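You operate a simulated robot arm through the tools that you are given. There is no shell and no other tool. Be economical: measure what you need, move in short steps, check, and stop when the job is done.

You are at the controls of a simulated robot arm. One attempt, no reset.

JOB
Close the inspection bench: magnifier off and parked, loupe in the inspection drawer, shelf light off.
Fine: shut the drawer again; shelf light last. Where these are worked on the way, their far stop is far enough and under half their travel is too little: inspection drawer.

Only the result counts: the job must be done as asked and must still hold three seconds after the hand-in. Knocking over, shifting, dropping, spilling or breaking anything else fails it.

ROBOT AND FRAMES
A 5-joint arm with a three-finger gripper on a trunk, on a base that drives. Base frame: it is fixed to the floor where the robot stands at the start and does not move with it; the origin is under the middle of the robot, x ahead of it, y to its left, z up. Units: m, rad, N and s.
With the tool pointing down near the work surface it reaches from about 0.32 to 0.66 m from the robot's upright axis, wherever it stands. Its first joint turns from -2.897 to 2.897 rad. Places, roughly: cable tester dial [0.3, 0.2, 0.9]; cable tester switch [0.1, 0.3, 0.9]; inside of the inspection drawer [0.4, 0.3, 0.6]; inspection drawer [0.4, 0.3, 0.7]; magnifier [0.8, 0, 1.1]; magnifier switch [0.9, 0, 1.1]; shelf light switch [1.2, -0.2, 1.3]. The tool tilts only in the upright plane through the base axis and itself; it spins freely about its own axis. Payload 1.37 kg.
The TCP is the grasp point between the finger pads, 0.016 m short of the fingertips. In the tool frame z runs along the fingers and y along their closing line. Largest opening 0.101 m; the body of the gripper starts 0.082 m behind the TCP.
Orientation is that of the tool frame in the base frame, as a unit quaternion [w, x, y, z]. With the fingers straight down and closing along the base's y, the tool's x points along the base's -x, its y along +y and its z along -z.

CONTROLS
- The arm moves only by the tool move_arm. Its argument "increments" is a list that holds one entry, the list of rows, each a list of 6 numbers: the shift along the tool's x, y, z in units of 30 mm (1.0 is 30 mm), then the turn, a rotation vector about the tool's x, y, z in units of 5 degrees (1.0 is 5 degrees). In form: [[[x, y, z, wx, wy, wz], ...]]. A call has 1 to 20 rows; each row shifts and turns the commanded pose from where the row before left it, along the tool's axes as they then stand. "jaw" is the finger opening in m, from 0 to 0.101, set as the call begins (left out, the last holds). A call with a number of a shift or a turn outside -1 to 1 is refused whole. Each row takes 0.2 s and may step no farther than 0.05 m and 0.15 rad from the row before; otherwise, or with a gripper value out of range, the whole call is refused. Where a pose cannot be reached the arm comes as near as it can. A force on the tool above 40 N (or 10 N above the force at the start of the call, whichever is more), or a blocked arm, ends the call early, and 0.2 s more pass. The fingers move at their own pace (about 0.045 m/s each) and stop on an object; they squeeze with about 26 N. The grip force told is the motor's: it shows also when the fingers shut on nothing. Time passes only in rows, and 0.2 s behind the last, so rows that do not move let the fingers close. It gives the time, the measured TCP pose, the force on the tool (base axes), the opening and the grip force at its end, in the units of the frame above (readings bear some noise), with the torque about the TCP (base axes, N m) and any sound that the robot's microphone picked up.
- Cameras (640 x 400 px; columns grow to the right, rows downward): "scene" is now at [0.0158, 0.1632, 1.5491]; the picture's right is [-0.15, -0.99, 0.00], its down [-0.76, 0.12, -0.64] and it looks along [0.63, -0.10, -0.77] (base axes); focal length 214 px, centre (320, 200). "wrist" rides on the gripper at [0.072, 0.02, -0.104] in the tool frame; the picture's right is [-0.26, 0.96, 0.00], its down [-0.76, -0.21, -0.62] and it looks along [-0.60, -0.16, 0.78] (tool axes); focal length 265 px, centre (320, 200).
- camera(camera): a new picture of that camera. It takes no simulated time.
- raise_lower(by): slides the trunk up (or, below 0, down) by that many m; the arm and the scene camera ride with it, the base frame stays. It gives what a move gives, with no picture.
- base_move(legs): drives the robot by 1 to 6 legs, each [ahead, left, turn to the left] in m, m and rad, along the robot's own axes; the way and the turn of a leg run together, so that a leg with both is an arc; at most 1.5 m and 3.142 rad a leg. The arm and the cameras ride along, it lands a little off, and it stops where it bumps. It gives what a move gives.
- head_to(pan, tilt): turns the head with the scene camera to pan (to the left, within 2.705 rad either way) and tilt (down, from -0.506 to 1.204), counted from straight ahead of the robot. It gives what a move gives.
- point_at(camera, pixels): for up to 12 pixels [column, row] of the newest picture of that camera ("zoom" is the newest enlarged one), the place [x, y, z] in the base frame of the surface seen there, good to about 0.003 m. It takes no simulated time.
- enlarge(camera, box): a new picture of the part [left, top, right, bottom] of that camera's present view, enlarged. It takes no simulated time.
- sign_off(): hands the job in; it is judged then, once.

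Keep the steps short. Do not move on a guess: measure, check each grasp and each placing, and mend mistakes. In all there are 80 turns and 48 pictures (those below and enlarged ones count). Leave the gripper open and the arm clear of the work at the hand-in unless told otherwise, and finish with a single line.

The tools are called after "Request:" as a command line: name --argument value ..., lists and objects as JSON in quotes. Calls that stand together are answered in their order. move_arm: Moves the arm, as the interface text tells. Its arguments: {"type":"object","properties":{"increments":{"type":"array","items":{"type":"array","items":{"type":"array","items":{"type":"number"}}}},"jaw":{"type":"number"}},"required":["increments"]} The other tools are called the same way: raise_lower (by) slides the trunk up or down; base_move (legs) drives the base; head_to (pan, tilt) turns the head that bears the scene camera; camera (camera) takes a picture; point_at (camera, pixels) gives the place of the surface under pixels of a picture; enlarge (camera, box) takes an enlarged picture of a part of a camera's view; sign_off () hands the job in.

At the start:

```text
time_s: 0.0
ee_pos: [0.3538, 0.105, 1.3329]
ee_rot: [0.0, 0.0, 1.0, 0.0]
force: [-0.4, 0.1, 0.6]
wrist_torque: [0.02, 0.03, 0.0]
width: 0.1008
grip_force: 0.1
trunk travel left (down, up): [-0.497, 0.093]
robot x, y, heading: [0.0, -0.0006, -0.004]
head pan, tilt: [-0.152, 0.88]
```

scene: 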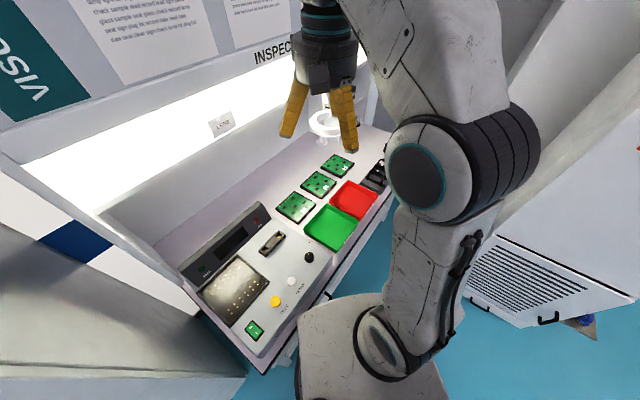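
wrist: 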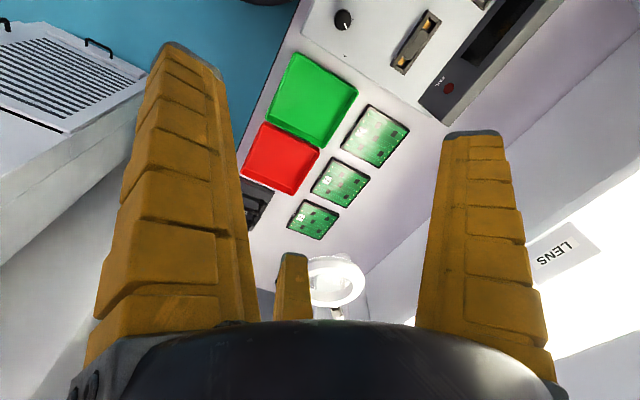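

The bench runs diagonally in front of me, and the arm hides its right end. I'll turn the head and look at the right part.

Request:
head_to --pan -0.1 --tilt 0.45

Request:
camera --camera "scene"

```text
time_s: 0.9
ee_pos: [0.3528, 0.1026, 1.3329]
ee_rot: [-0.001, 0.0, 1.0, 0.0]
force: [0.3, -0.5, -0.9]
wrist_torque: [-0.01, 0.02, 0.01]
width: 0.1006
grip_force: 0.0
trunk travel left (down, up): [-0.497, 0.093]
robot x, y, heading: [0.0006, 0.0017, 0.001]
head pan, tilt: [-0.099, 0.45]
```

```text
45 pictures are left
```

scene: 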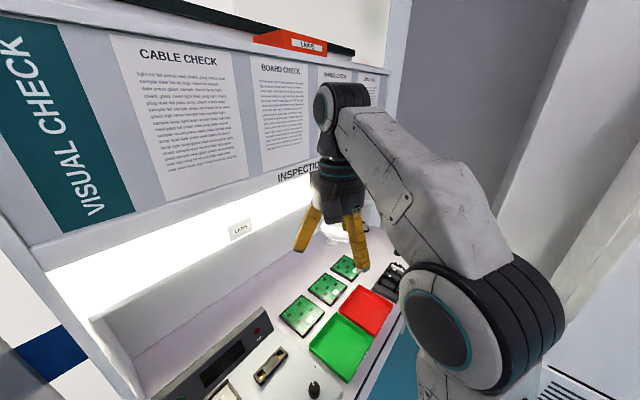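

The arm still hides the magnifier. I'll measure landmarks on the bench to get its layout: trays, boards, the ring and the front edge.

Request:
point_at --camera "scene" --pixels '[[340, 345], [367, 308], [302, 316], [346, 268], [332, 232], [240, 229], [300, 172], [392, 268], [313, 390], [270, 366], [95, 325], [320, 45]]'

Request:
enlarge --camera "scene" --box '[280, 160, 440, 260]'

```text
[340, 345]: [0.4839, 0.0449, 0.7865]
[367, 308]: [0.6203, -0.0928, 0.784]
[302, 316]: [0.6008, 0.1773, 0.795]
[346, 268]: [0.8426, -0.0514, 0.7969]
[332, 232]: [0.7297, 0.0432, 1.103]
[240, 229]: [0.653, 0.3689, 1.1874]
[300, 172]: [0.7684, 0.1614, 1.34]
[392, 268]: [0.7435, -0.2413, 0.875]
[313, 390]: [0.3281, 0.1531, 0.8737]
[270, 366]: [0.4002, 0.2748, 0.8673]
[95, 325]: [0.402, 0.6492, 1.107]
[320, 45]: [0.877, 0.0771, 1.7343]
```

```text
4.00 times, centred on (360, 210) of scene
```

zoom: 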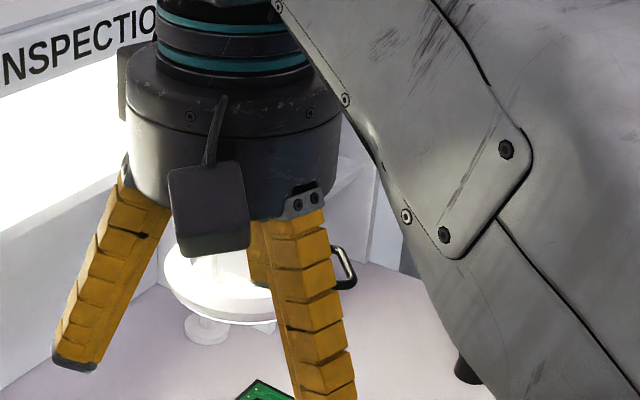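

The worktop is at z≈0.79 and runs along about (0.73,-0.68), so I face it at an angle. Before I drive back I'll check that the floor to the right and behind is free.

Request:
head_to --pan -2.2 --tilt 0.7

Request:
camera --camera "scene"

```text
time_s: 2.9
ee_pos: [0.353, 0.1046, 1.3325]
ee_rot: [0.0, 0.001, 1.0, 0.001]
force: [0.0, -0.8, -0.8]
wrist_torque: [-0.03, -0.05, 0.0]
width: 0.1005
grip_force: 0.1
trunk travel left (down, up): [-0.497, 0.093]
robot x, y, heading: [-0.0018, -0.0016, 0.001]
head pan, tilt: [-2.201, 0.7]
```

```text
43 pictures are left
```

scene: 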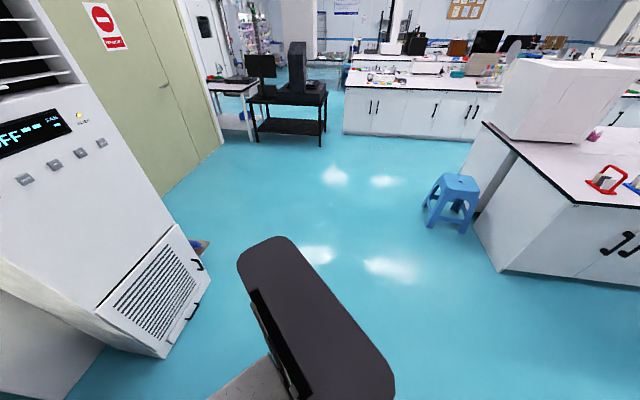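

The floor behind is free. I'll drive back and right by about 0.3 m, away from the bench, then turn left to face it.

Request:
point_at --camera "scene" --pixels '[[165, 355], [210, 283], [100, 345]]'

Request:
base_move --legs '[[-0.22, -0.22, 0], [0, 0, 0.75]]'

Request:
head_to --pan -0.1 --tilt 0.55

Request:
camera --camera "scene"

```text
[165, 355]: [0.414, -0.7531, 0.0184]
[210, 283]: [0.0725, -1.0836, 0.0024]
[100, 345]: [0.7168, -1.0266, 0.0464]
```

```text
time_s: 7.0
ee_pos: [-0.0281, 0.0955, 1.3343]
ee_rot: [0.0, -0.367, 0.93, 0.0]
force: [0.1, 0.3, -0.2]
wrist_torque: [0.0, 0.01, -0.01]
width: 0.1006
grip_force: 0.0
trunk travel left (down, up): [-0.497, 0.093]
robot x, y, heading: [-0.2148, -0.2218, 0.749]
head pan, tilt: [-2.201, 0.7]
```

```text
time_s: 9.0
ee_pos: [-0.0287, 0.0959, 1.3333]
ee_rot: [0.001, -0.366, 0.93, -0.001]
force: [-0.4, -0.2, -1.0]
wrist_torque: [0.02, 0.0, 0.0]
width: 0.1008
grip_force: 0.0
trunk travel left (down, up): [-0.497, 0.093]
robot x, y, heading: [-0.2165, -0.2241, 0.749]
head pan, tilt: [-0.099, 0.55]
```

```text
42 pictures are left
```

scene: 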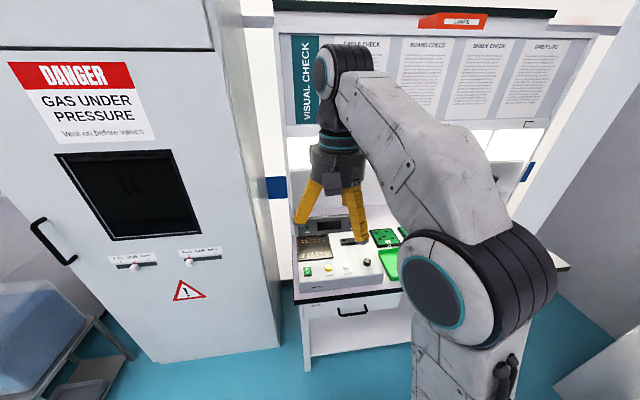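

Now I'm square to the bench; the drawer handle is at about (352,312). The arm still hides the right half, so I'll swing it to the left.

Request:
move_arm --increments '[[[0.3, 1, 0, 0, 0, 0], [0.3, 1, 0, 0, 0, 0], [0.3, 1, 0, 0, 0, 0], [0.3, 1, 0, 0, 0, 0], [0.3, 1, 0, 0, 0, 0], [0.3, 1, 0, 0, 0, 0], [0.3, 1, 0, 0, 0, 0], [0.3, 1, 0, 0, 0, 0], [0.3, 1, 0, 0, 0, 0], [0.3, 1, 0, 0, 0, 0]]]'

Request:
head_to --pan -0.45 --tilt 0.5

Request:
camera --camera "scene"

```text
time_s: 11.2
ee_pos: [-0.297, 0.2246, 1.2812]
ee_rot: [-0.001, -0.366, 0.93, 0.002]
force: [-1.1, -0.7, 0.0]
wrist_torque: [0.0, -0.03, 0.03]
width: 0.1007
grip_force: 0.0
out of reach, approached as far as the arm can: row 3, 4, 5, 6, 7, 8, 9, 10
trunk travel left (down, up): [-0.497, 0.093]
robot x, y, heading: [-0.2199, -0.2228, 0.751]
head pan, tilt: [-0.099, 0.55]
```

```text
time_s: 12.0
ee_pos: [-0.2954, 0.2249, 1.2816]
ee_rot: [-0.001, -0.368, 0.93, 0.003]
force: [0.4, 0.0, 0.3]
wrist_torque: [-0.02, 0.0, 0.0]
width: 0.1007
grip_force: 0.0
trunk travel left (down, up): [-0.497, 0.093]
robot x, y, heading: [-0.2158, -0.2195, 0.75]
head pan, tilt: [-0.45, 0.499]
```

```text
41 pictures are left
```

scene: 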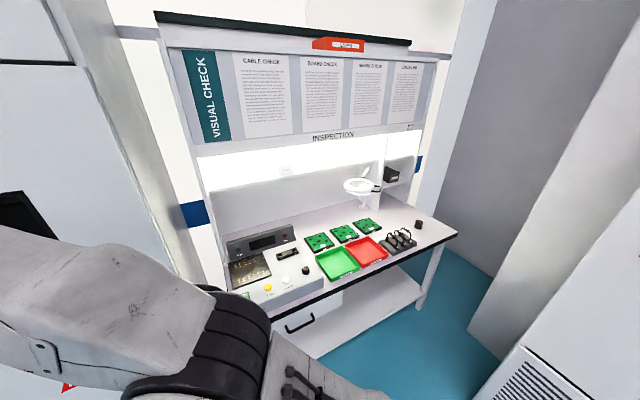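

Good view now. I'll enlarge the magnifier area, the right part of the worktop and the tester.

Request:
enlarge --camera "scene" --box '[320, 115, 448, 195]'

Request:
point_at --camera "zoom" --pixels '[[200, 350], [100, 380], [290, 345], [280, 380], [300, 310], [350, 300], [350, 240], [450, 60], [470, 70], [210, 470], [215, 430], [290, 230]]'

Request:
enlarge --camera "scene" --box '[300, 175, 460, 275]'

Request:
enlarge --camera "scene" --box '[220, 215, 380, 345]'

```text
5.00 times, centred on (384, 155) of scene
```

zoom: 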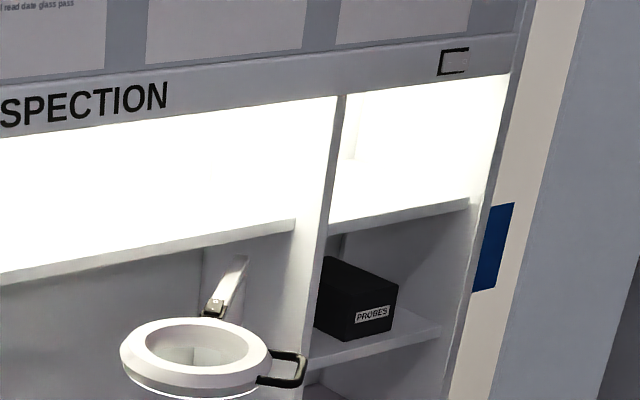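

```text
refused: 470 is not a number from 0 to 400
```

```text
4.00 times, centred on (380, 225) of scene
```

zoom: 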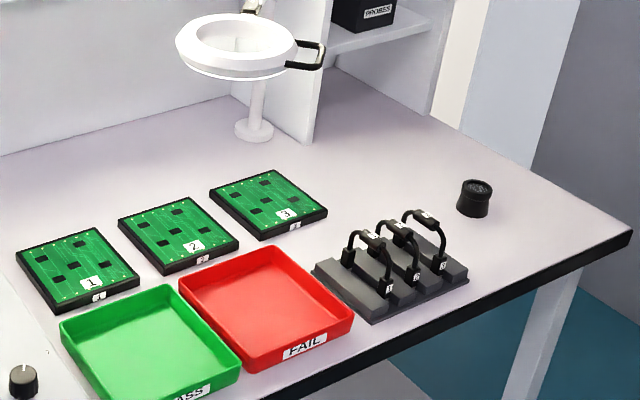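

```text
3.08 times, centred on (300, 280) of scene
```

zoom: 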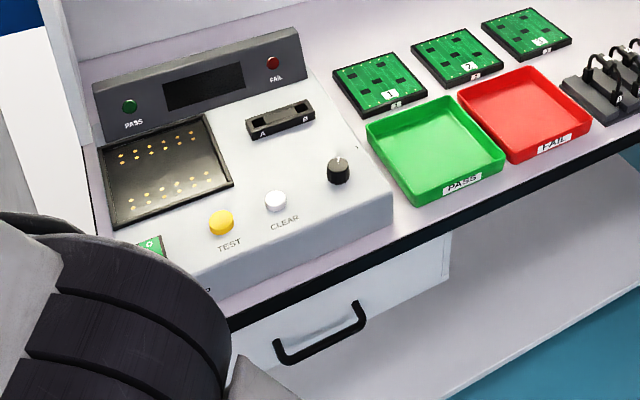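

Loupe: black cylinder at scene (419,224). Shelf light switch: on the fascia at (411,127). Magnifier: ring on a post, with a handle. The small label at (287,168) says "LENS". I'll measure these.

Request:
camera --camera "scene"

Request:
point_at --camera "scene" --pixels '[[419, 224], [419, 221], [411, 127], [359, 181], [345, 188], [380, 187], [363, 207], [286, 169], [306, 271], [291, 331], [311, 318], [340, 291]]'

Request:
point_at --camera "scene" --pixels '[[229, 326], [458, 236], [230, 200], [297, 250], [386, 248], [366, 170], [390, 130], [333, 137], [297, 159], [250, 195], [376, 182], [351, 193]]'

Request:
enlarge --camera "scene" --box '[325, 155, 405, 215]'

```text
37 pictures are left
```

scene: 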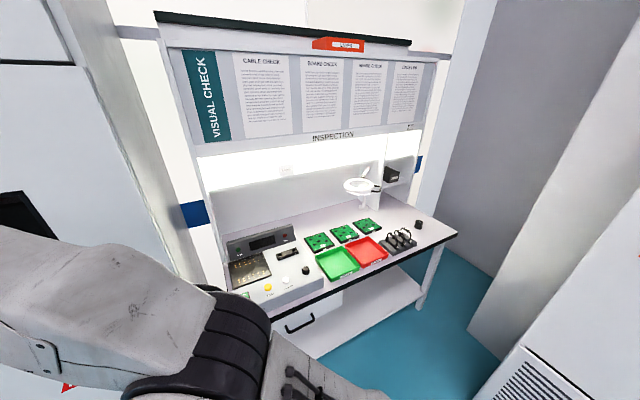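

```text
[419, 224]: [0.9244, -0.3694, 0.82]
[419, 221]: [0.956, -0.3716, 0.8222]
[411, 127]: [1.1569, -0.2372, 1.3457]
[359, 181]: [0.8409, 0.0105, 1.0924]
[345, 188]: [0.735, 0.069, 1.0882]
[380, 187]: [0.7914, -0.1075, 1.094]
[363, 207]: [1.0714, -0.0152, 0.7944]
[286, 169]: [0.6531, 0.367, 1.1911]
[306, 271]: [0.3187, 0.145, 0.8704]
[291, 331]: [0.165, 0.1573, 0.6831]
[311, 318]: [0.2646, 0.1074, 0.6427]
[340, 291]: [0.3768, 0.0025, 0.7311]
```

```text
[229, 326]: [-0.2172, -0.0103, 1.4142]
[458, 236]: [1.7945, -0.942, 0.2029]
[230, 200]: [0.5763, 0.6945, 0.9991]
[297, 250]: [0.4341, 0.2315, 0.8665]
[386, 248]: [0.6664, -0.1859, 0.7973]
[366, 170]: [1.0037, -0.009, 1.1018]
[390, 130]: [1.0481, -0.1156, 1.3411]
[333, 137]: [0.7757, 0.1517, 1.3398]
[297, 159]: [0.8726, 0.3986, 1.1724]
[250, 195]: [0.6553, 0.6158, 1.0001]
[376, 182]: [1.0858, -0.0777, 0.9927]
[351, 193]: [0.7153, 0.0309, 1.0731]
```

```text
6.67 times, centred on (365, 185) of scene
```

zoom: 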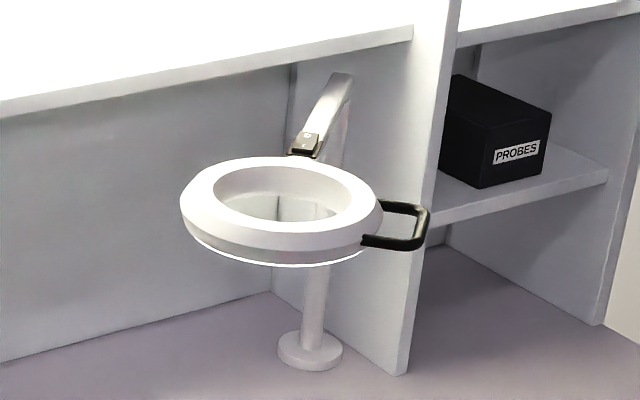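

I'll use this enlarged picture to measure the magnifier's parts: rocker, ring edges, handle, arm and post.

Request:
point_at --camera "zoom" --pixels '[[303, 145], [310, 138], [300, 150], [330, 100], [320, 290], [190, 210], [245, 235], [375, 205], [280, 162], [424, 228], [400, 242], [395, 205]]'

Request:
enlarge --camera "scene" --box '[240, 110, 400, 210]'

```text
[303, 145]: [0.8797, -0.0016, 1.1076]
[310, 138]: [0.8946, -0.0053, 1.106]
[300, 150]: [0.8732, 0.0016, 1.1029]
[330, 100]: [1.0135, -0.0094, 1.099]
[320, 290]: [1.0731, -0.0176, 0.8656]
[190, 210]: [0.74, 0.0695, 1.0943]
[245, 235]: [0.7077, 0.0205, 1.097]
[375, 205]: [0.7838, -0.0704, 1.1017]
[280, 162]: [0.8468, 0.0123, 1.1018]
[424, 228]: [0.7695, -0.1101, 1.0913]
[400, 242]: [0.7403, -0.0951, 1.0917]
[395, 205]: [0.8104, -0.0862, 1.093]
```

```text
4.00 times, centred on (320, 160) of scene
```

zoom: 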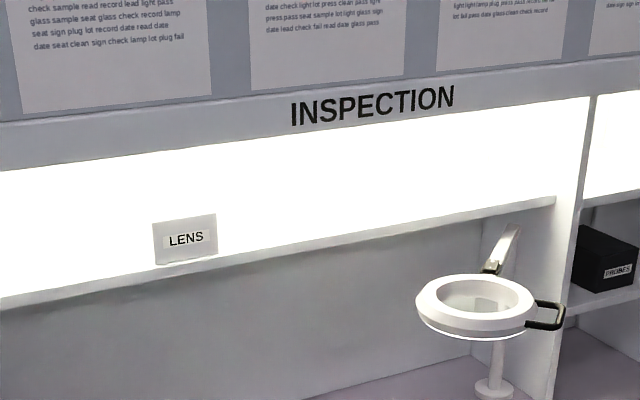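

Readings in bench axes (s to the right, d away from me):
- Magnifier pivot: s 0.77, d 0.77. The ring is swung out 45° towards me with its handle at s≈0.62, d≈0.47.
- Rocker: [0.88,-0.002,1.107].
- Light switch: [1.157,-0.237,1.346].
- Loupe: about [0.94,-0.37,0.82].

The AC unit limits how far right I can drive, so I'll go part of the way and look down at the clearance.

Request:
base_move --legs '[[0.2, -0.35, 0.025]]'

Request:
head_to --pan -0.9 --tilt 1.1

Request:
camera --camera "scene"

```text
time_s: 14.5
ee_pos: [0.079, 0.1044, 1.2809]
ee_rot: [0.0, -0.378, 0.926, 0.002]
force: [0.1, -0.9, 0.1]
wrist_torque: [0.01, 0.03, -0.01]
width: 0.1005
grip_force: 0.2
trunk travel left (down, up): [-0.497, 0.093]
robot x, y, heading: [0.1667, -0.3392, 0.779]
head pan, tilt: [-0.45, 0.499]
```

```text
time_s: 15.5
ee_pos: [0.0772, 0.1053, 1.2811]
ee_rot: [0.0, -0.379, 0.925, 0.001]
force: [-0.3, 0.5, 0.0]
wrist_torque: [0.0, -0.01, 0.0]
width: 0.1006
grip_force: 0.2
trunk travel left (down, up): [-0.497, 0.093]
robot x, y, heading: [0.166, -0.3367, 0.78]
head pan, tilt: [-0.901, 1.1]
```

```text
34 pictures are left
```

scene: 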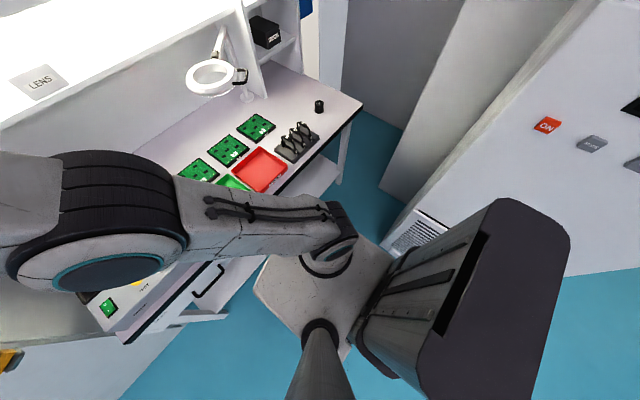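

I'll measure the corners of the base plate, the trunk's right side and the AC edges to judge the clearance.

Request:
point_at --camera "scene" --pixels '[[256, 290], [275, 262], [385, 258], [500, 205], [560, 235], [430, 390], [425, 235], [385, 240], [330, 185], [120, 340], [345, 350], [340, 130]]'

```text
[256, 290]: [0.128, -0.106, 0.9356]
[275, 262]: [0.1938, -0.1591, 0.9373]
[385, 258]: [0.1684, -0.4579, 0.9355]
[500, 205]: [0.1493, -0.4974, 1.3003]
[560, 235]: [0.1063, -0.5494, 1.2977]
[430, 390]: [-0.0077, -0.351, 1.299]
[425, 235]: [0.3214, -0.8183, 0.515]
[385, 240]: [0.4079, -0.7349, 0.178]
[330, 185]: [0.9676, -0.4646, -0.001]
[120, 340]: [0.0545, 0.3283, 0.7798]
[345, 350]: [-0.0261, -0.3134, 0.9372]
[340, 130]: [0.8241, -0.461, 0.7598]
```

The trunk carriage reaches about 0.15 m ahead and 0.2 m to the sides, so I can go to about s 0.5, d 0. First I'll swing the arm back to the front, high above the bench.

Request:
move_arm --increments '[[[-0.404, -0.955, 0, 0, 0, 0], [-0.404, -0.955, 0, 0, 0, 0], [-0.404, -0.955, 0, 0, 0, 0], [-0.404, -0.955, 0, 0, 0, 0], [-0.404, -0.955, 0, 0, 0, 0], [-0.404, -0.955, 0, 0, 0, 0], [-0.404, -0.955, 0, 0, 0, 0], [-0.404, -0.955, 0, 0, 0, 0], [-0.404, -0.955, 0, 0, 0, 0], [-0.404, -0.955, 0, 0, 0, 0], [-0.404, -0.955, 0, 0, 0, 0], [-0.404, -0.955, 0, 0, 0, 0], [-0.404, -0.955, 0, 0, 0, 0], [-0.404, -0.955, 0, 0, 0, 0], [-0.404, -0.955, 0, 0, 0, 0], [-0.404, -0.955, 0, 0, 0, 0], [0, 0, 0, 0, 0, 1], [0, 0, 0, 0, 0, 1]]]' --jaw 0

```text
time_s: 19.3
ee_pos: [0.5374, -0.0864, 1.2801]
ee_rot: [-0.001, -0.296, 0.955, -0.001]
force: [0.6, 0.2, 0.1]
wrist_torque: [-0.03, -0.03, 0.0]
width: 0.0
grip_force: 26.1
trunk travel left (down, up): [-0.497, 0.093]
robot x, y, heading: [0.1694, -0.3408, 0.779]
head pan, tilt: [-0.901, 1.1]
```

The arm now points ahead. I'll tilt the tool 45° forward in place.

Request:
move_arm --increments '[[[0, 0, 0, 0, -1, 0], [0, 0, 0, 0, -1, 0], [0, 0, 0, 0, -1, 0], [0, 0, 0, 0, -1, 0], [0, 0, 0, 0, -1, 0], [0, 0, 0, 0, -1, 0], [0, 0, 0, 0, -1, 0], [0, 0, 0, 0, -1, 0], [0, 0, 0, 0, -1, 0]]]'

Request:
base_move --legs '[[0.117, -0.143, 0]]'

Request:
head_to --pan -0.15 --tilt 0.75

Request:
camera --camera "scene"

Request:
camera --camera "wrist"

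```text
time_s: 21.3
ee_pos: [0.5331, -0.0804, 1.2813]
ee_rot: [0.368, -0.271, 0.883, 0.11]
force: [0.4, -0.1, 0.3]
wrist_torque: [-0.01, -0.01, 0.03]
width: 0.0
grip_force: 25.8
out of reach, approached as far as the arm can: row 7
trunk travel left (down, up): [-0.497, 0.093]
robot x, y, heading: [0.1671, -0.3386, 0.776]
head pan, tilt: [-0.901, 1.1]
```

```text
time_s: 22.8
ee_pos: [0.719, -0.0988, 1.2807]
ee_rot: [0.366, -0.272, 0.883, 0.111]
force: [-0.5, 0.5, 0.3]
wrist_torque: [0.01, 0.01, -0.01]
width: 0.0
grip_force: 26.4
trunk travel left (down, up): [-0.497, 0.093]
robot x, y, heading: [0.3533, -0.3615, 0.78]
head pan, tilt: [-0.901, 1.1]
```

```text
time_s: 23.9
ee_pos: [0.7166, -0.0991, 1.2799]
ee_rot: [0.366, -0.271, 0.883, 0.11]
force: [0.4, -1.0, 0.5]
wrist_torque: [0.01, 0.01, -0.01]
width: 0.0
grip_force: 25.8
trunk travel left (down, up): [-0.497, 0.093]
robot x, y, heading: [0.3481, -0.3582, 0.778]
head pan, tilt: [-0.15, 0.75]
```

```text
33 pictures are left
```

scene: 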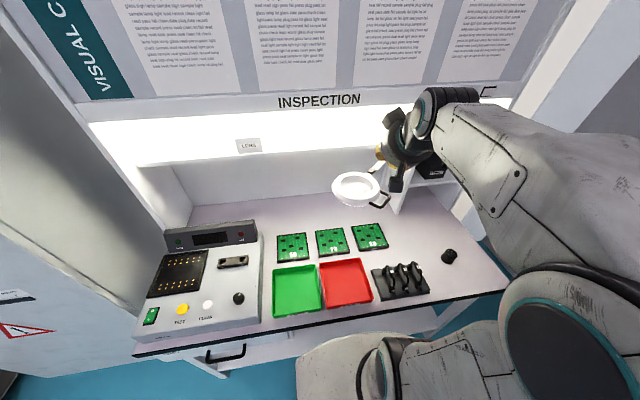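

```text
32 pictures are left
```

wrist: 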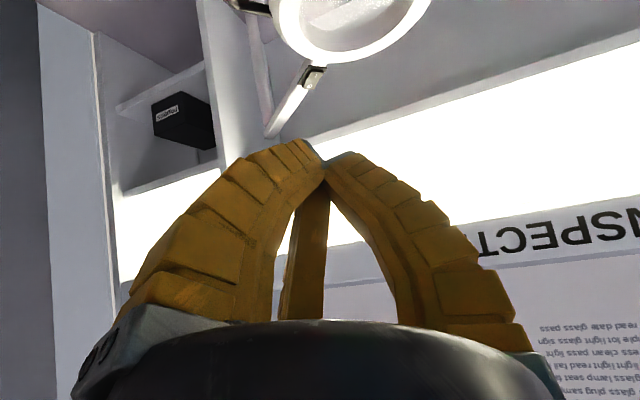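

The wrist camera sees the magnifier rocker at about (313,77). I'll enlarge and measure it.

Request:
enlarge --camera "wrist" --box '[270, 50, 350, 100]'

Request:
point_at --camera "wrist" --pixels '[[313, 77], [316, 70], [310, 83], [290, 105], [350, 62], [272, 135]]'

```text
8.00 times, centred on (310, 75) of wrist
```

zoom: 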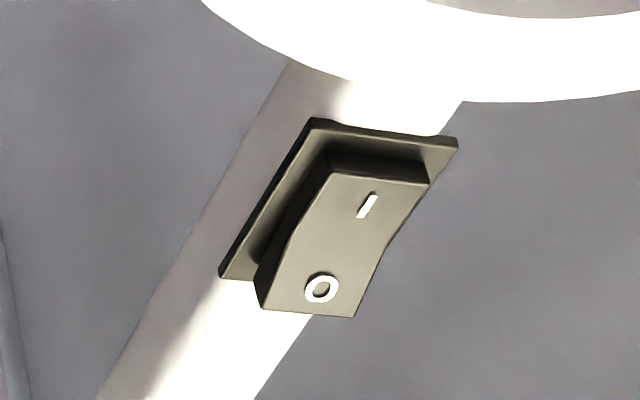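

```text
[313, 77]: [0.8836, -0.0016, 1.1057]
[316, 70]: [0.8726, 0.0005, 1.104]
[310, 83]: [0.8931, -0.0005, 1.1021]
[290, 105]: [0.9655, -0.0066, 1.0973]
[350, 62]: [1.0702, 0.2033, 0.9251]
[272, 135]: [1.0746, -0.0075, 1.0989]
```

The rocker has I on the ring side and O on the post side. I need to press O, so I'll measure both ends.

Request:
point_at --camera "zoom" --pixels '[[322, 288], [367, 205], [340, 245], [310, 310], [232, 270], [440, 150], [345, 310], [265, 305]]'

```text
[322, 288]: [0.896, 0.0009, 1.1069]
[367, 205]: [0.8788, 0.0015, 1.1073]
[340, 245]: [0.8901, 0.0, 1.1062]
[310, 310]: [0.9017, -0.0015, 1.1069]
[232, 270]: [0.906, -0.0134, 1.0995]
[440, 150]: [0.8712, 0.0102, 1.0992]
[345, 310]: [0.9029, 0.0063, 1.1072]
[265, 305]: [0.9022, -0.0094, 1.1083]
```

O sits at [0.897,0,1.107]. I'll bring the closed fingertips, still tilted 45°, to hover about 3 cm above it.

Request:
move_arm --increments '[[[-0.219, -0.0846, 0.956, 0.18, 0, 0.18], [-0.219, -0.0846, 0.956, 0, 0, 0], [-0.219, -0.0846, 0.956, 0, 0, 0], [-0.219, -0.0846, 0.956, 0, 0, 0], [-0.219, -0.0846, 0.956, 0, 0, 0], [-0.219, -0.0846, 0.956, 0, 0, 0], [-0.219, -0.0846, 0.956, 0, 0, 0], [-0.219, -0.0846, 0.956, 0, 0, 0]]]'

Request:
enlarge --camera "scene" --box '[320, 120, 448, 220]'

```text
time_s: 25.7
ee_pos: [0.8989, -0.0049, 1.1561]
ee_rot: [0.369, -0.26, 0.887, 0.102]
force: [0.0, 0.8, -0.1]
wrist_torque: [-0.01, -0.02, -0.02]
width: 0.0003
grip_force: 26.0
trunk travel left (down, up): [-0.497, 0.093]
robot x, y, heading: [0.348, -0.3527, 0.781]
head pan, tilt: [-0.15, 0.75]
```

```text
4.00 times, centred on (384, 170) of scene
```

zoom: 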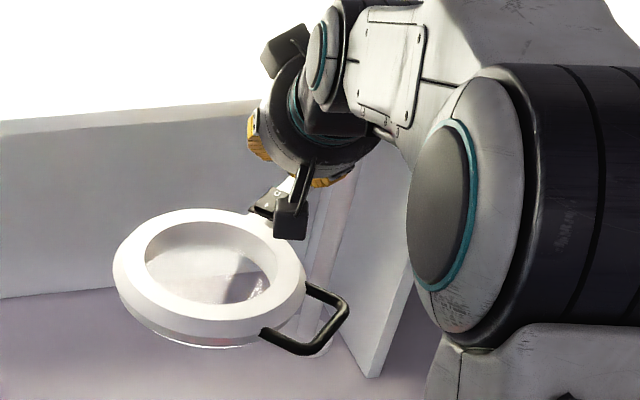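

The hover reading is [0.899,-0.005,1.156]. Now straight down in small steps until it clicks.

Request:
move_arm --increments '[[[0.35, 0.06, 0.12, 0, 0, 0], [0.236, 0, 0.236, 0, 0, 0], [0.236, 0, 0.236, 0, 0, 0], [0.071, 0, 0.071, 0, 0, 0], [0.071, 0, 0.071, 0, 0, 0], [0.071, 0, 0.071, 0, 0, 0]]]'

```text
time_s: 27.1
ee_pos: [0.8894, -0.008, 1.119]
ee_rot: [0.37, -0.259, 0.886, 0.102]
force: [-2.1, -0.8, 12.0]
wrist_torque: [0.19, 0.04, -0.07]
width: 0.0059
grip_force: 28.1
trunk travel left (down, up): [-0.497, 0.093]
robot x, y, heading: [0.3526, -0.3599, 0.776]
head pan, tilt: [-0.15, 0.75]
```

Contact at 12 N with no click, and the tips sit about 8 mm to the right of the middle. I'll back up and look at the rocker.

Request:
move_arm --increments '[[[-0.5, 0, -0.5, 0, 0, 0], [-0.5, 0, -0.5, 0, 0, 0]]]'

Request:
camera --camera "wrist"

```text
time_s: 27.7
ee_pos: [0.8895, -0.0062, 1.1568]
ee_rot: [0.367, -0.26, 0.887, 0.103]
force: [0.0, 0.1, 0.3]
wrist_torque: [0.02, 0.01, 0.04]
width: 0.0
grip_force: 28.3
trunk travel left (down, up): [-0.497, 0.093]
robot x, y, heading: [0.3539, -0.356, 0.777]
head pan, tilt: [-0.15, 0.75]
```

```text
29 pictures are left
```

wrist: 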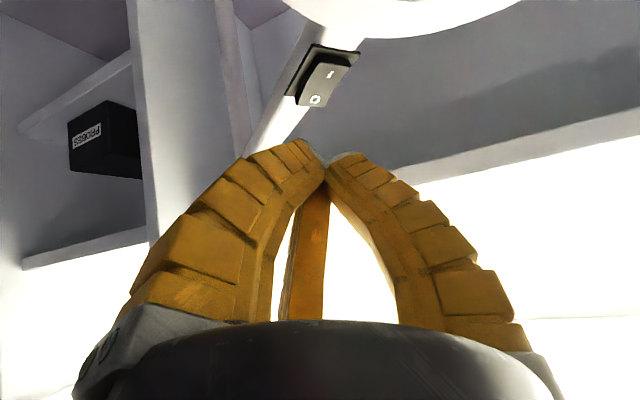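

Request:
enlarge --camera "wrist" --box '[280, 35, 360, 115]'

Request:
point_at --camera "wrist" --pixels '[[315, 99], [330, 74], [322, 87], [326, 155], [318, 158], [400, 10]]'

```text
5.00 times, centred on (320, 75) of wrist
```

zoom: 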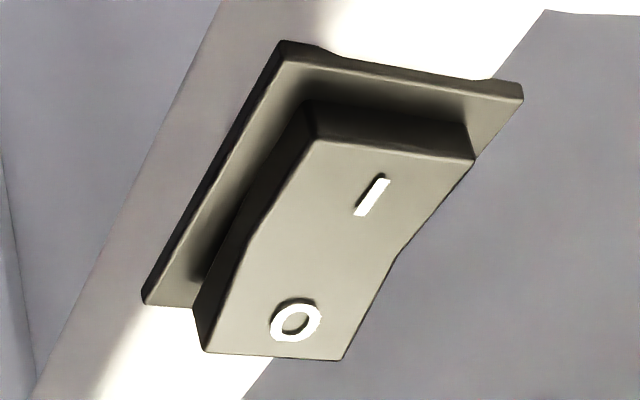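

```text
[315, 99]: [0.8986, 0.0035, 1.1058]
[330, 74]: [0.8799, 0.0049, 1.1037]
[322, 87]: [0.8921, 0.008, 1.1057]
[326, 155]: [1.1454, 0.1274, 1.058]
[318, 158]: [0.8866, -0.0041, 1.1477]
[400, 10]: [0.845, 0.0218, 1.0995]
```

The rocker reads I slightly lower than O, so it's still on. I pressed too close to its pivot. I'll aim about 7 mm farther, at the outer end of O.

Request:
move_arm --increments '[[[-0.205, 0.05, 0.205, 0, 0, 0], [0.34, 0, 0.34, 0, 0, 0], [0.34, 0, 0.34, 0, 0, 0], [0.118, 0, 0.118, 0, 0, 0], [0.118, 0, 0.118, 0, 0, 0], [0.118, 0, 0.118, 0, 0, 0], [0.118, 0, 0.118, 0, 0, 0]]]'

```text
time_s: 29.3
ee_pos: [0.8973, -0.0022, 1.1207]
ee_rot: [0.379, -0.259, 0.882, 0.107]
force: [2.1, -1.4, 34.2]
wrist_torque: [-0.14, 0.06, -0.31]
width: 0.0001
grip_force: 27.7
trunk travel left (down, up): [-0.497, 0.093]
robot x, y, heading: [0.3508, -0.3569, 0.777]
head pan, tilt: [-0.15, 0.75]
```

Now 34 N at z 1.121, still without a sound. I'll lift off and look at the rocker and the lamp.

Request:
move_arm --increments '[[[-0.6, 0, -0.6, 0, 0, 0], [-0.6, 0, -0.6, 0, 0, 0], [-0.2, 0, -0.6, 0, 0, 0]]]'

Request:
enlarge --camera "wrist" --box '[240, 0, 400, 100]'

Request:
enlarge --camera "scene" --box '[320, 140, 416, 220]'

```text
time_s: 30.1
ee_pos: [0.8873, -0.0056, 1.1782]
ee_rot: [0.367, -0.261, 0.887, 0.104]
force: [-0.5, -0.4, 0.2]
wrist_torque: [-0.01, -0.02, 0.05]
width: 0.0001
grip_force: 28.4
trunk travel left (down, up): [-0.497, 0.093]
robot x, y, heading: [0.3504, -0.3587, 0.773]
head pan, tilt: [-0.15, 0.75]
```

```text
4.00 times, centred on (320, 50) of wrist
```

zoom: 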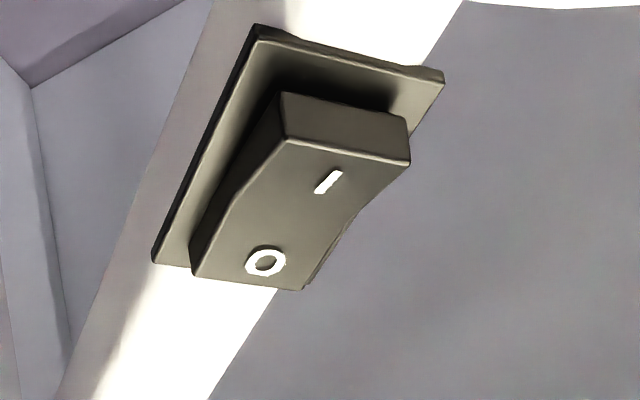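

```text
5.00 times, centred on (368, 180) of scene
```

zoom: 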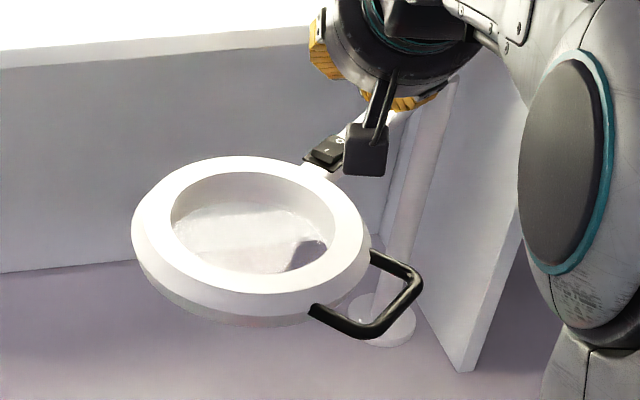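

The I side now stands up and the lamp rim is dark, so the magnifier is off. Next is parking: the ring swings about its post, and the handle should be pushed towards +y so the ring folds back along the wall. I'll move the closed fingers to the -y side of the handle and stay high.

Request:
move_arm --increments '[[[0.694, -0.504, -0.694, 0.217, 0, 0.217], [0.694, -0.504, -0.694, 0.217, 0, 0.217], [0.694, -0.504, -0.694, 0.217, 0, 0.217], [0.694, -0.504, -0.694, 0.217, 0, 0.217], [0.694, -0.504, -0.694, 0.217, 0, 0.217], [0.694, -0.504, -0.694, 0.217, 0, 0.217]]]'

Request:
camera --camera "wrist"

```text
time_s: 31.5
ee_pos: [0.7719, -0.1574, 1.1782]
ee_rot: [0.376, -0.188, 0.904, 0.073]
force: [1.2, 0.3, 1.2]
wrist_torque: [0.0, 0.02, 0.02]
width: 0.0002
grip_force: 27.8
out of reach, approached as far as the arm can: row 3, 5, 6
trunk travel left (down, up): [-0.497, 0.093]
robot x, y, heading: [0.3544, -0.3564, 0.776]
head pan, tilt: [-0.15, 0.75]
```

```text
25 pictures are left
```

wrist: 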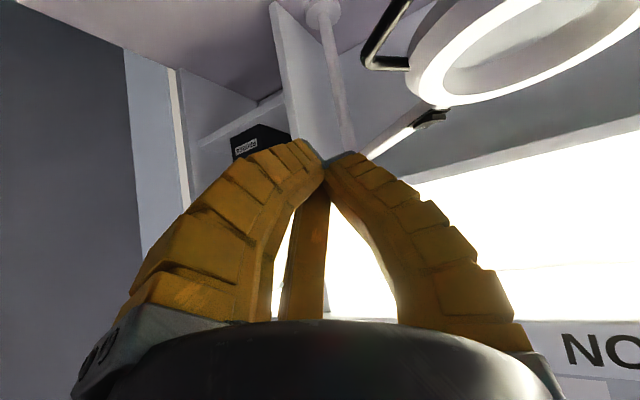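

The handle is visible at about (385,50). I'll measure it.

Request:
point_at --camera "wrist" --pixels '[[378, 30], [365, 52], [388, 64], [398, 10], [420, 60], [430, 120], [410, 125]]'

```text
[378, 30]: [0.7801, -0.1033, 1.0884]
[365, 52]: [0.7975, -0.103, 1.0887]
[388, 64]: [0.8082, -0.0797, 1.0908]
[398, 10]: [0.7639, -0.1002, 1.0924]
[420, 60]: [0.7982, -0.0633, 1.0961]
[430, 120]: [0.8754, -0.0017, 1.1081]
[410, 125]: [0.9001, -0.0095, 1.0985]
```

The bar is at y≈-0.105, x 0.74–0.80, z 1.089. The fingers are at y -0.157. I'll lower straight to z≈1.08 beside it.

Request:
move_arm --increments '[[[0.566, 0, 0.566, 0, 0, 0], [0.566, 0, 0.566, 0, 0, 0], [0.566, 0, 0.566, 0, 0, 0], [0.566, 0, 0.566, 0, 0, 0]]]'

```text
time_s: 32.5
ee_pos: [0.7723, -0.1563, 1.0826]
ee_rot: [0.376, -0.189, 0.904, 0.074]
force: [-0.5, 0.0, 0.0]
wrist_torque: [-0.01, 0.01, -0.01]
width: 0.0001
grip_force: 28.0
trunk travel left (down, up): [-0.497, 0.093]
robot x, y, heading: [0.3525, -0.3576, 0.778]
head pan, tilt: [-0.15, 0.75]
```

Now I'll push the handle along the arc about the post (pivot at about [1.088,-0.012]), first half.

Request:
move_arm --increments '[[[-0.165, 0.533, 0.165, -0.41, 0, -0.41], [-0.184, 0.522, 0.184, -0.41, 0, -0.41], [-0.162, 0.847, 0.162, -0.417, 0, -0.417], [-0.192, 0.834, 0.192, -0.417, 0, -0.417], [-0.347, 0.837, 0.347, -0.382, 0, -0.382], [-0.375, 0.813, 0.375, -0.382, 0, -0.382]]]'

Request:
enlarge --camera "scene" --box '[290, 120, 450, 220]'

```text
time_s: 33.9
ee_pos: [0.7507, -0.0026, 1.0813]
ee_rot: [0.358, -0.325, 0.865, 0.137]
force: [-0.5, 0.7, -0.4]
wrist_torque: [-0.01, 0.0, 0.02]
width: 0.0001
grip_force: 27.4
out of reach, approached as far as the arm can: row 1, 2
trunk travel left (down, up): [-0.497, 0.093]
robot x, y, heading: [0.3559, -0.3533, 0.778]
head pan, tilt: [-0.15, 0.75]
```

```text
4.00 times, centred on (370, 170) of scene
```

zoom: 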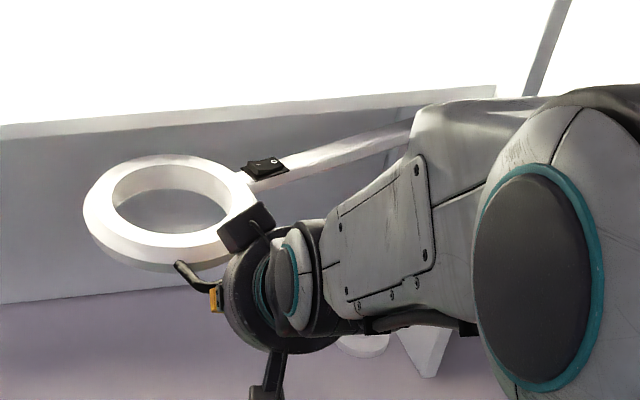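

The ring follows nicely. I'll continue with the second half of the arc.

Request:
move_arm --increments '[[[-0.49, 0.68, 0.49, -0.29, 0, -0.29], [-0.507, 0.653, 0.507, -0.29, 0, -0.29], [-0.589, 0.487, 0.589, -0.19, 0, -0.19], [-0.599, 0.467, 0.599, -0.19, 0, -0.19]]]'

Request:
enlarge --camera "scene" --box '[270, 110, 430, 220]'

```text
time_s: 34.9
ee_pos: [0.7722, 0.1048, 1.0825]
ee_rot: [0.347, -0.375, 0.845, 0.157]
force: [-6.5, -17.9, 3.3]
wrist_torque: [0.2, -0.12, -0.27]
width: 0.0001
grip_force: 28.0
out of reach, approached as far as the arm can: row 4
trunk travel left (down, up): [-0.497, 0.093]
robot x, y, heading: [0.3521, -0.3539, 0.778]
head pan, tilt: [-0.15, 0.75]
```

```text
3.64 times, centred on (350, 165) of scene
```

zoom: 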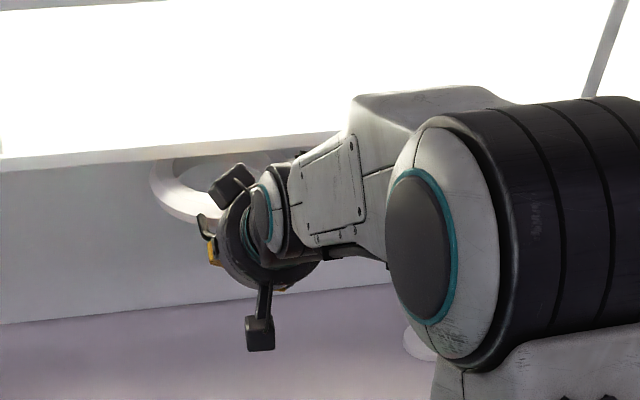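

The force has risen to 18 N, so it may be the far stop. I'll nudge 6 mm more to confirm.

Request:
move_arm --increments '[[[-0.12, 0.06, 0.12, 0, 0, 0], [-0.12, 0.06, 0.12, 0, 0, 0]]]'

```text
time_s: 35.5
ee_pos: [0.7726, 0.1079, 1.0837]
ee_rot: [0.344, -0.375, 0.847, 0.155]
force: [-13.8, -17.1, 11.1]
wrist_torque: [0.19, -0.36, -0.24]
width: 0.0002
grip_force: 28.0
trunk travel left (down, up): [-0.497, 0.093]
robot x, y, heading: [0.3521, -0.3589, 0.773]
head pan, tilt: [-0.15, 0.75]
stopped in row 2: the force on the tool passed its limit at 42 N (the readings are from after the stop); the commanded pose is now the measured one
```

It passed 40 N with almost no motion, so it's at the stop. I'll withdraw back and up, then check.

Request:
move_arm --increments '[[[0.3, -0.4, -0.3, 0, 0, 0], [0.4, -0.4, -0.8, 0, 0, 0], [0, -0.3, -1, 0, 0, 0], [0, -0.3, -1, 0, 0, 0], [0, -0.3, -1, 0, 0, 0], [0, -0.3, -1, 0, 0, 0]]]'

Request:
camera --camera "scene"

```text
time_s: 36.9
ee_pos: [0.7001, 0.0168, 1.176]
ee_rot: [0.345, -0.374, 0.847, 0.151]
force: [-0.5, -0.3, -0.6]
wrist_torque: [0.04, 0.02, -0.03]
width: 0.0
grip_force: 27.7
out of reach, approached as far as the arm can: row 2, 3, 4, 5, 6
trunk travel left (down, up): [-0.497, 0.093]
robot x, y, heading: [0.3492, -0.3553, 0.778]
head pan, tilt: [-0.15, 0.75]
```

```text
22 pictures are left
```

scene: 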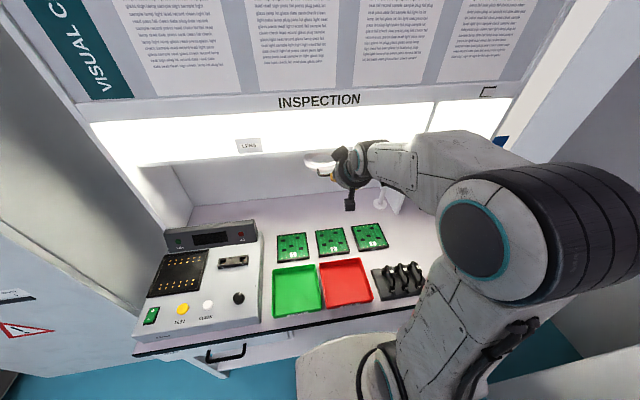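

The ring is folded back under the shelf edge. Next is the drawer: I'll measure its handle and front in this picture.

Request:
enlarge --camera "scene" --box '[130, 300, 330, 400]'

```text
3.20 times, centred on (230, 350) of scene
```

zoom: 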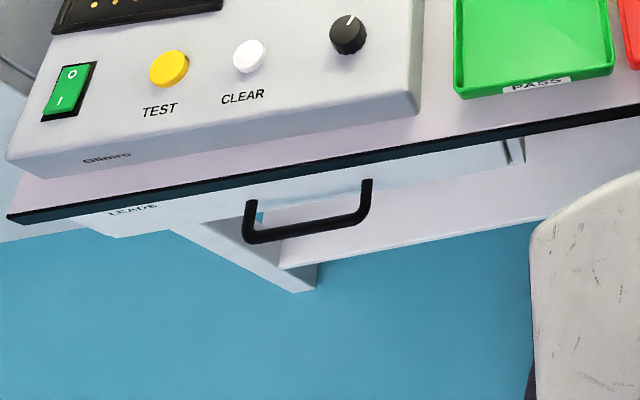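

Request:
point_at --camera "zoom" --pixels '[[250, 210], [253, 235], [305, 230], [358, 215], [367, 190], [135, 212], [515, 150], [505, 158], [115, 232], [300, 163], [200, 190], [440, 190]]'

```text
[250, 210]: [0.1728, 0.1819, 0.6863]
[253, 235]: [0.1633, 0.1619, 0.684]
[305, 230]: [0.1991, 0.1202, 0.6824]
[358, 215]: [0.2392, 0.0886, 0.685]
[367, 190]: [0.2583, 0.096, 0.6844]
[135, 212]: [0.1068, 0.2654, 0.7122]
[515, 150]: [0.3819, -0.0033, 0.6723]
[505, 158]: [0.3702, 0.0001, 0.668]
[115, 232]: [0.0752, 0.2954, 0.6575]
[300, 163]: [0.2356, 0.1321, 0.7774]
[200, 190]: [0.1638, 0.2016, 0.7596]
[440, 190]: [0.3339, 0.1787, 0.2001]
```

Handle bar: centre [0.20,0.124,0.684], parallel to the bench edge and 35 mm in front of the drawer. I'll drive back to about 0.63 m in front of it, then lower the trunk.

Request:
base_move --legs '[[-0.4, 0.445, 0]]'

Request:
raise_lower --by -0.38

```text
time_s: 40.3
ee_pos: [0.0989, 0.0557, 1.1752]
ee_rot: [0.344, -0.379, 0.845, 0.153]
force: [0.0, 0.9, -0.8]
wrist_torque: [0.0, -0.02, -0.01]
width: 0.0001
grip_force: 27.7
trunk travel left (down, up): [-0.497, 0.093]
robot x, y, heading: [-0.2486, -0.3253, 0.784]
head pan, tilt: [-0.15, 0.75]
```

```text
time_s: 43.9
ee_pos: [0.0976, 0.0562, 0.7945]
ee_rot: [0.345, -0.378, 0.846, 0.152]
force: [0.0, -0.7, -0.6]
wrist_torque: [-0.01, 0.01, 0.01]
width: 0.0001
grip_force: 27.5
trunk travel left (down, up): [-0.117, 0.473]
robot x, y, heading: [-0.2457, -0.3245, 0.788]
head pan, tilt: [-0.15, 0.75]
```

I'll now tilt to about 60° forward and spin the tool 90°, so the fingers close above and below the bar.

Request:
move_arm --increments '[[[0, 0, 0, 0.15, -1, 0.12], [0, 0, 0, 0.15, -1, 0.12], [0, 0, 0, 0.15, -1, 0.1], [0, 0, 0, 0, 0, 1], [0, 0, 0, 0, 0, 1], [0, 0, 0, 0, 0, 1], [0, 0, 0, 0, 0, 1], [0, 0, 0, 0, 0, 1], [0, 0, 0, 0, 0, 1], [0, 0, 0, 0, 0, 1], [0, 0, 0, 0, 0, 1], [0, 0, 0, 0, 0, 1], [0, 0, 0, 0, 0, 1], [0, 0, 0, 0, 0, 1], [0, 0, 0, 0, 0, 1], [0, 0, 0, 0, 0, 1], [0, 0, 0, 0, 0, 1], [0, 0, 0, 0, 0, 1], [0, 0, 0, 0, 0, 1], [0, 0, 0, 0, 0, 1]]]' --jaw 0.04

Request:
move_arm --increments '[[[0, 0, 0, 0, 0, 1]]]'

Request:
head_to --pan 0.1 --tilt 0.6

Request:
camera --camera "scene"

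```text
time_s: 48.1
ee_pos: [0.1133, 0.0436, 0.7947]
ee_rot: [0.206, 0.294, 0.818, 0.449]
force: [-0.3, -0.6, -0.5]
wrist_torque: [0.01, 0.01, -0.02]
width: 0.0444
grip_force: 3.4
out of reach, approached as far as the arm can: row 2, 3
trunk travel left (down, up): [-0.117, 0.473]
robot x, y, heading: [-0.2437, -0.3218, 0.789]
head pan, tilt: [-0.15, 0.75]
```

```text
time_s: 48.5
ee_pos: [0.1131, 0.0439, 0.794]
ee_rot: [0.187, 0.328, 0.804, 0.459]
force: [0.7, 0.3, 0.2]
wrist_torque: [0.03, 0.03, -0.03]
width: 0.0443
grip_force: 3.5
trunk travel left (down, up): [-0.117, 0.473]
robot x, y, heading: [-0.2499, -0.3254, 0.787]
head pan, tilt: [-0.15, 0.75]
```

```text
time_s: 49.3
ee_pos: [0.1127, 0.0424, 0.7935]
ee_rot: [0.188, 0.328, 0.805, 0.458]
force: [0.3, 0.5, 0.4]
wrist_torque: [-0.02, 0.02, 0.0]
width: 0.0447
grip_force: 3.1
trunk travel left (down, up): [-0.117, 0.473]
robot x, y, heading: [-0.2456, -0.3234, 0.785]
head pan, tilt: [0.099, 0.6]
```

```text
20 pictures are left
```

scene: 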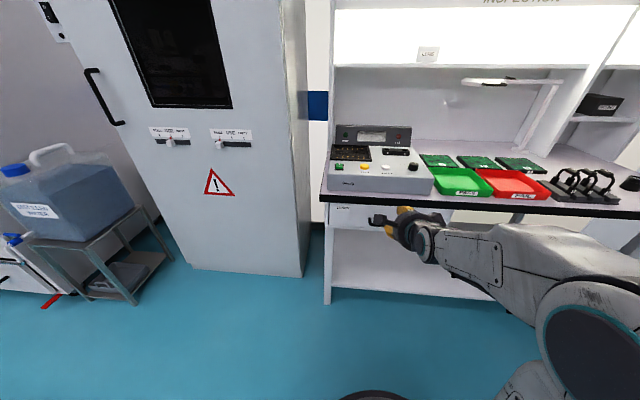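

The magnifier now lies along the shelf, parked. The tool is at az 45.5°, 59° tilt, with the fingers closing vertically. I'll move to 8 cm before the bar on the approach line.

Request:
move_arm --increments '[[[-0.055, -0.381, 0.883, 0, 0, 0], [-0.055, -0.381, 0.883, 0, 0, 0], [-0.055, -0.381, 0.883, 0, 0, 0]]]' --jaw 0.036

Request:
camera --camera "wrist"

```text
time_s: 50.1
ee_pos: [0.1507, 0.076, 0.7255]
ee_rot: [0.19, 0.33, 0.804, 0.457]
force: [0.6, 0.3, -0.1]
wrist_torque: [0.0, -0.01, 0.02]
width: 0.0404
grip_force: 3.4
trunk travel left (down, up): [-0.117, 0.473]
robot x, y, heading: [-0.2438, -0.3203, 0.79]
head pan, tilt: [0.099, 0.6]
```

```text
19 pictures are left
```

wrist: 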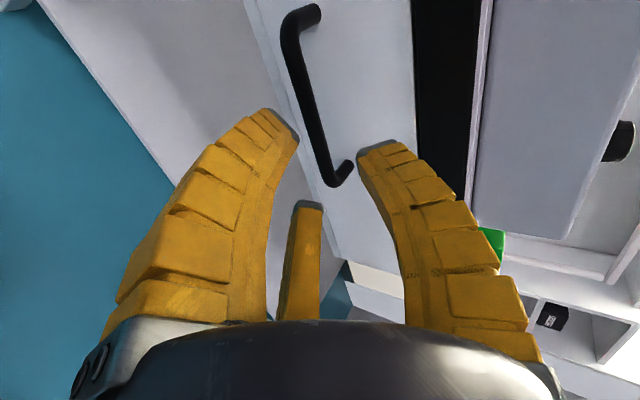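

Request:
point_at --camera "wrist" --pixels '[[310, 95], [325, 140], [298, 50], [345, 172], [375, 150], [290, 135]]'

```text
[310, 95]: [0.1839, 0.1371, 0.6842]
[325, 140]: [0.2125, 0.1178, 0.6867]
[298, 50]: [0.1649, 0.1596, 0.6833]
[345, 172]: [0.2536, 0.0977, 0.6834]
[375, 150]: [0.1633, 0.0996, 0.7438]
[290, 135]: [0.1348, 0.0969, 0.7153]
```

The bar centre is confirmed at about [0.201,0.128,0.68]. I'll advance 81 mm along the tool and then close.

Request:
move_arm --increments '[[[0, -0.02, 0.678, 0, 0, 0], [0, -0.02, 0.678, 0, 0, 0], [0, -0.02, 0.678, 0, 0, 0], [0, -0.02, 0.678, 0, 0, 0]]]'

Request:
move_arm --increments '[[[0, 0, 0, 0, 0, 0], [0, 0, 0, 0, 0, 0], [0, 0, 0, 0, 0, 0]]]' --jaw 0

```text
time_s: 51.1
ee_pos: [0.1985, 0.1248, 0.6789]
ee_rot: [0.189, 0.33, 0.804, 0.458]
force: [0.3, 0.1, 0.8]
wrist_torque: [0.04, -0.03, -0.01]
width: 0.0407
grip_force: 3.5
trunk travel left (down, up): [-0.117, 0.473]
robot x, y, heading: [-0.2461, -0.3227, 0.789]
head pan, tilt: [0.099, 0.6]
```

```text
time_s: 51.9
ee_pos: [0.1986, 0.1229, 0.6744]
ee_rot: [0.187, 0.332, 0.807, 0.451]
force: [-1.1, -10.0, -19.3]
wrist_torque: [0.04, 0.05, -0.1]
width: 0.015
grip_force: 27.8
trunk travel left (down, up): [-0.117, 0.473]
robot x, y, heading: [-0.2473, -0.3269, 0.788]
head pan, tilt: [0.099, 0.6]
```

Gripped, width 15 mm. I'll pull straight out along the drawer, 10 cm first, easing the small downward strain.

Request:
move_arm --increments '[[[0, -0.27, -0.13, 0, 0, 0], [0.01, -0.34, -0.573, 0, 0, 0], [0.01, -0.34, -0.573, 0, 0, 0], [0.01, -0.34, -0.573, 0, 0, 0], [0.01, -0.34, -0.573, 0, 0, 0], [0.01, -0.34, -0.573, 0, 0, 0]]]'

```text
time_s: 53.3
ee_pos: [0.1217, 0.0478, 0.6748]
ee_rot: [0.188, 0.33, 0.805, 0.455]
force: [8.0, -9.6, -16.4]
wrist_torque: [-0.02, -0.04, -0.23]
width: 0.0148
grip_force: 28.5
trunk travel left (down, up): [-0.117, 0.473]
robot x, y, heading: [-0.2447, -0.3244, 0.787]
head pan, tilt: [0.099, 0.6]
```

It's sliding, 107 mm out. I'll continue pulling another 10 cm.

Request:
move_arm --increments '[[[-0.1, -0.4, -0.573, 0, 0, 0], [0, -0.34, -0.573, 0, 0, 0], [0, -0.34, -0.573, 0, 0, 0], [0, -0.34, -0.573, 0, 0, 0], [0, -0.34, -0.573, 0, 0, 0]]]'

```text
time_s: 54.1
ee_pos: [0.0997, 0.0252, 0.6759]
ee_rot: [0.184, 0.334, 0.811, 0.444]
force: [-0.1, -1.2, -9.4]
wrist_torque: [0.09, 0.05, -0.12]
width: 0.0147
grip_force: 27.5
out of reach, approached as far as the arm can: row 2, 3
trunk travel left (down, up): [-0.117, 0.473]
robot x, y, heading: [-0.2479, -0.3212, 0.786]
head pan, tilt: [0.099, 0.6]
stopped in row 3: the force on the tool passed its limit at 41 N (the readings are from after the stop); the commanded pose is now the measured one
```

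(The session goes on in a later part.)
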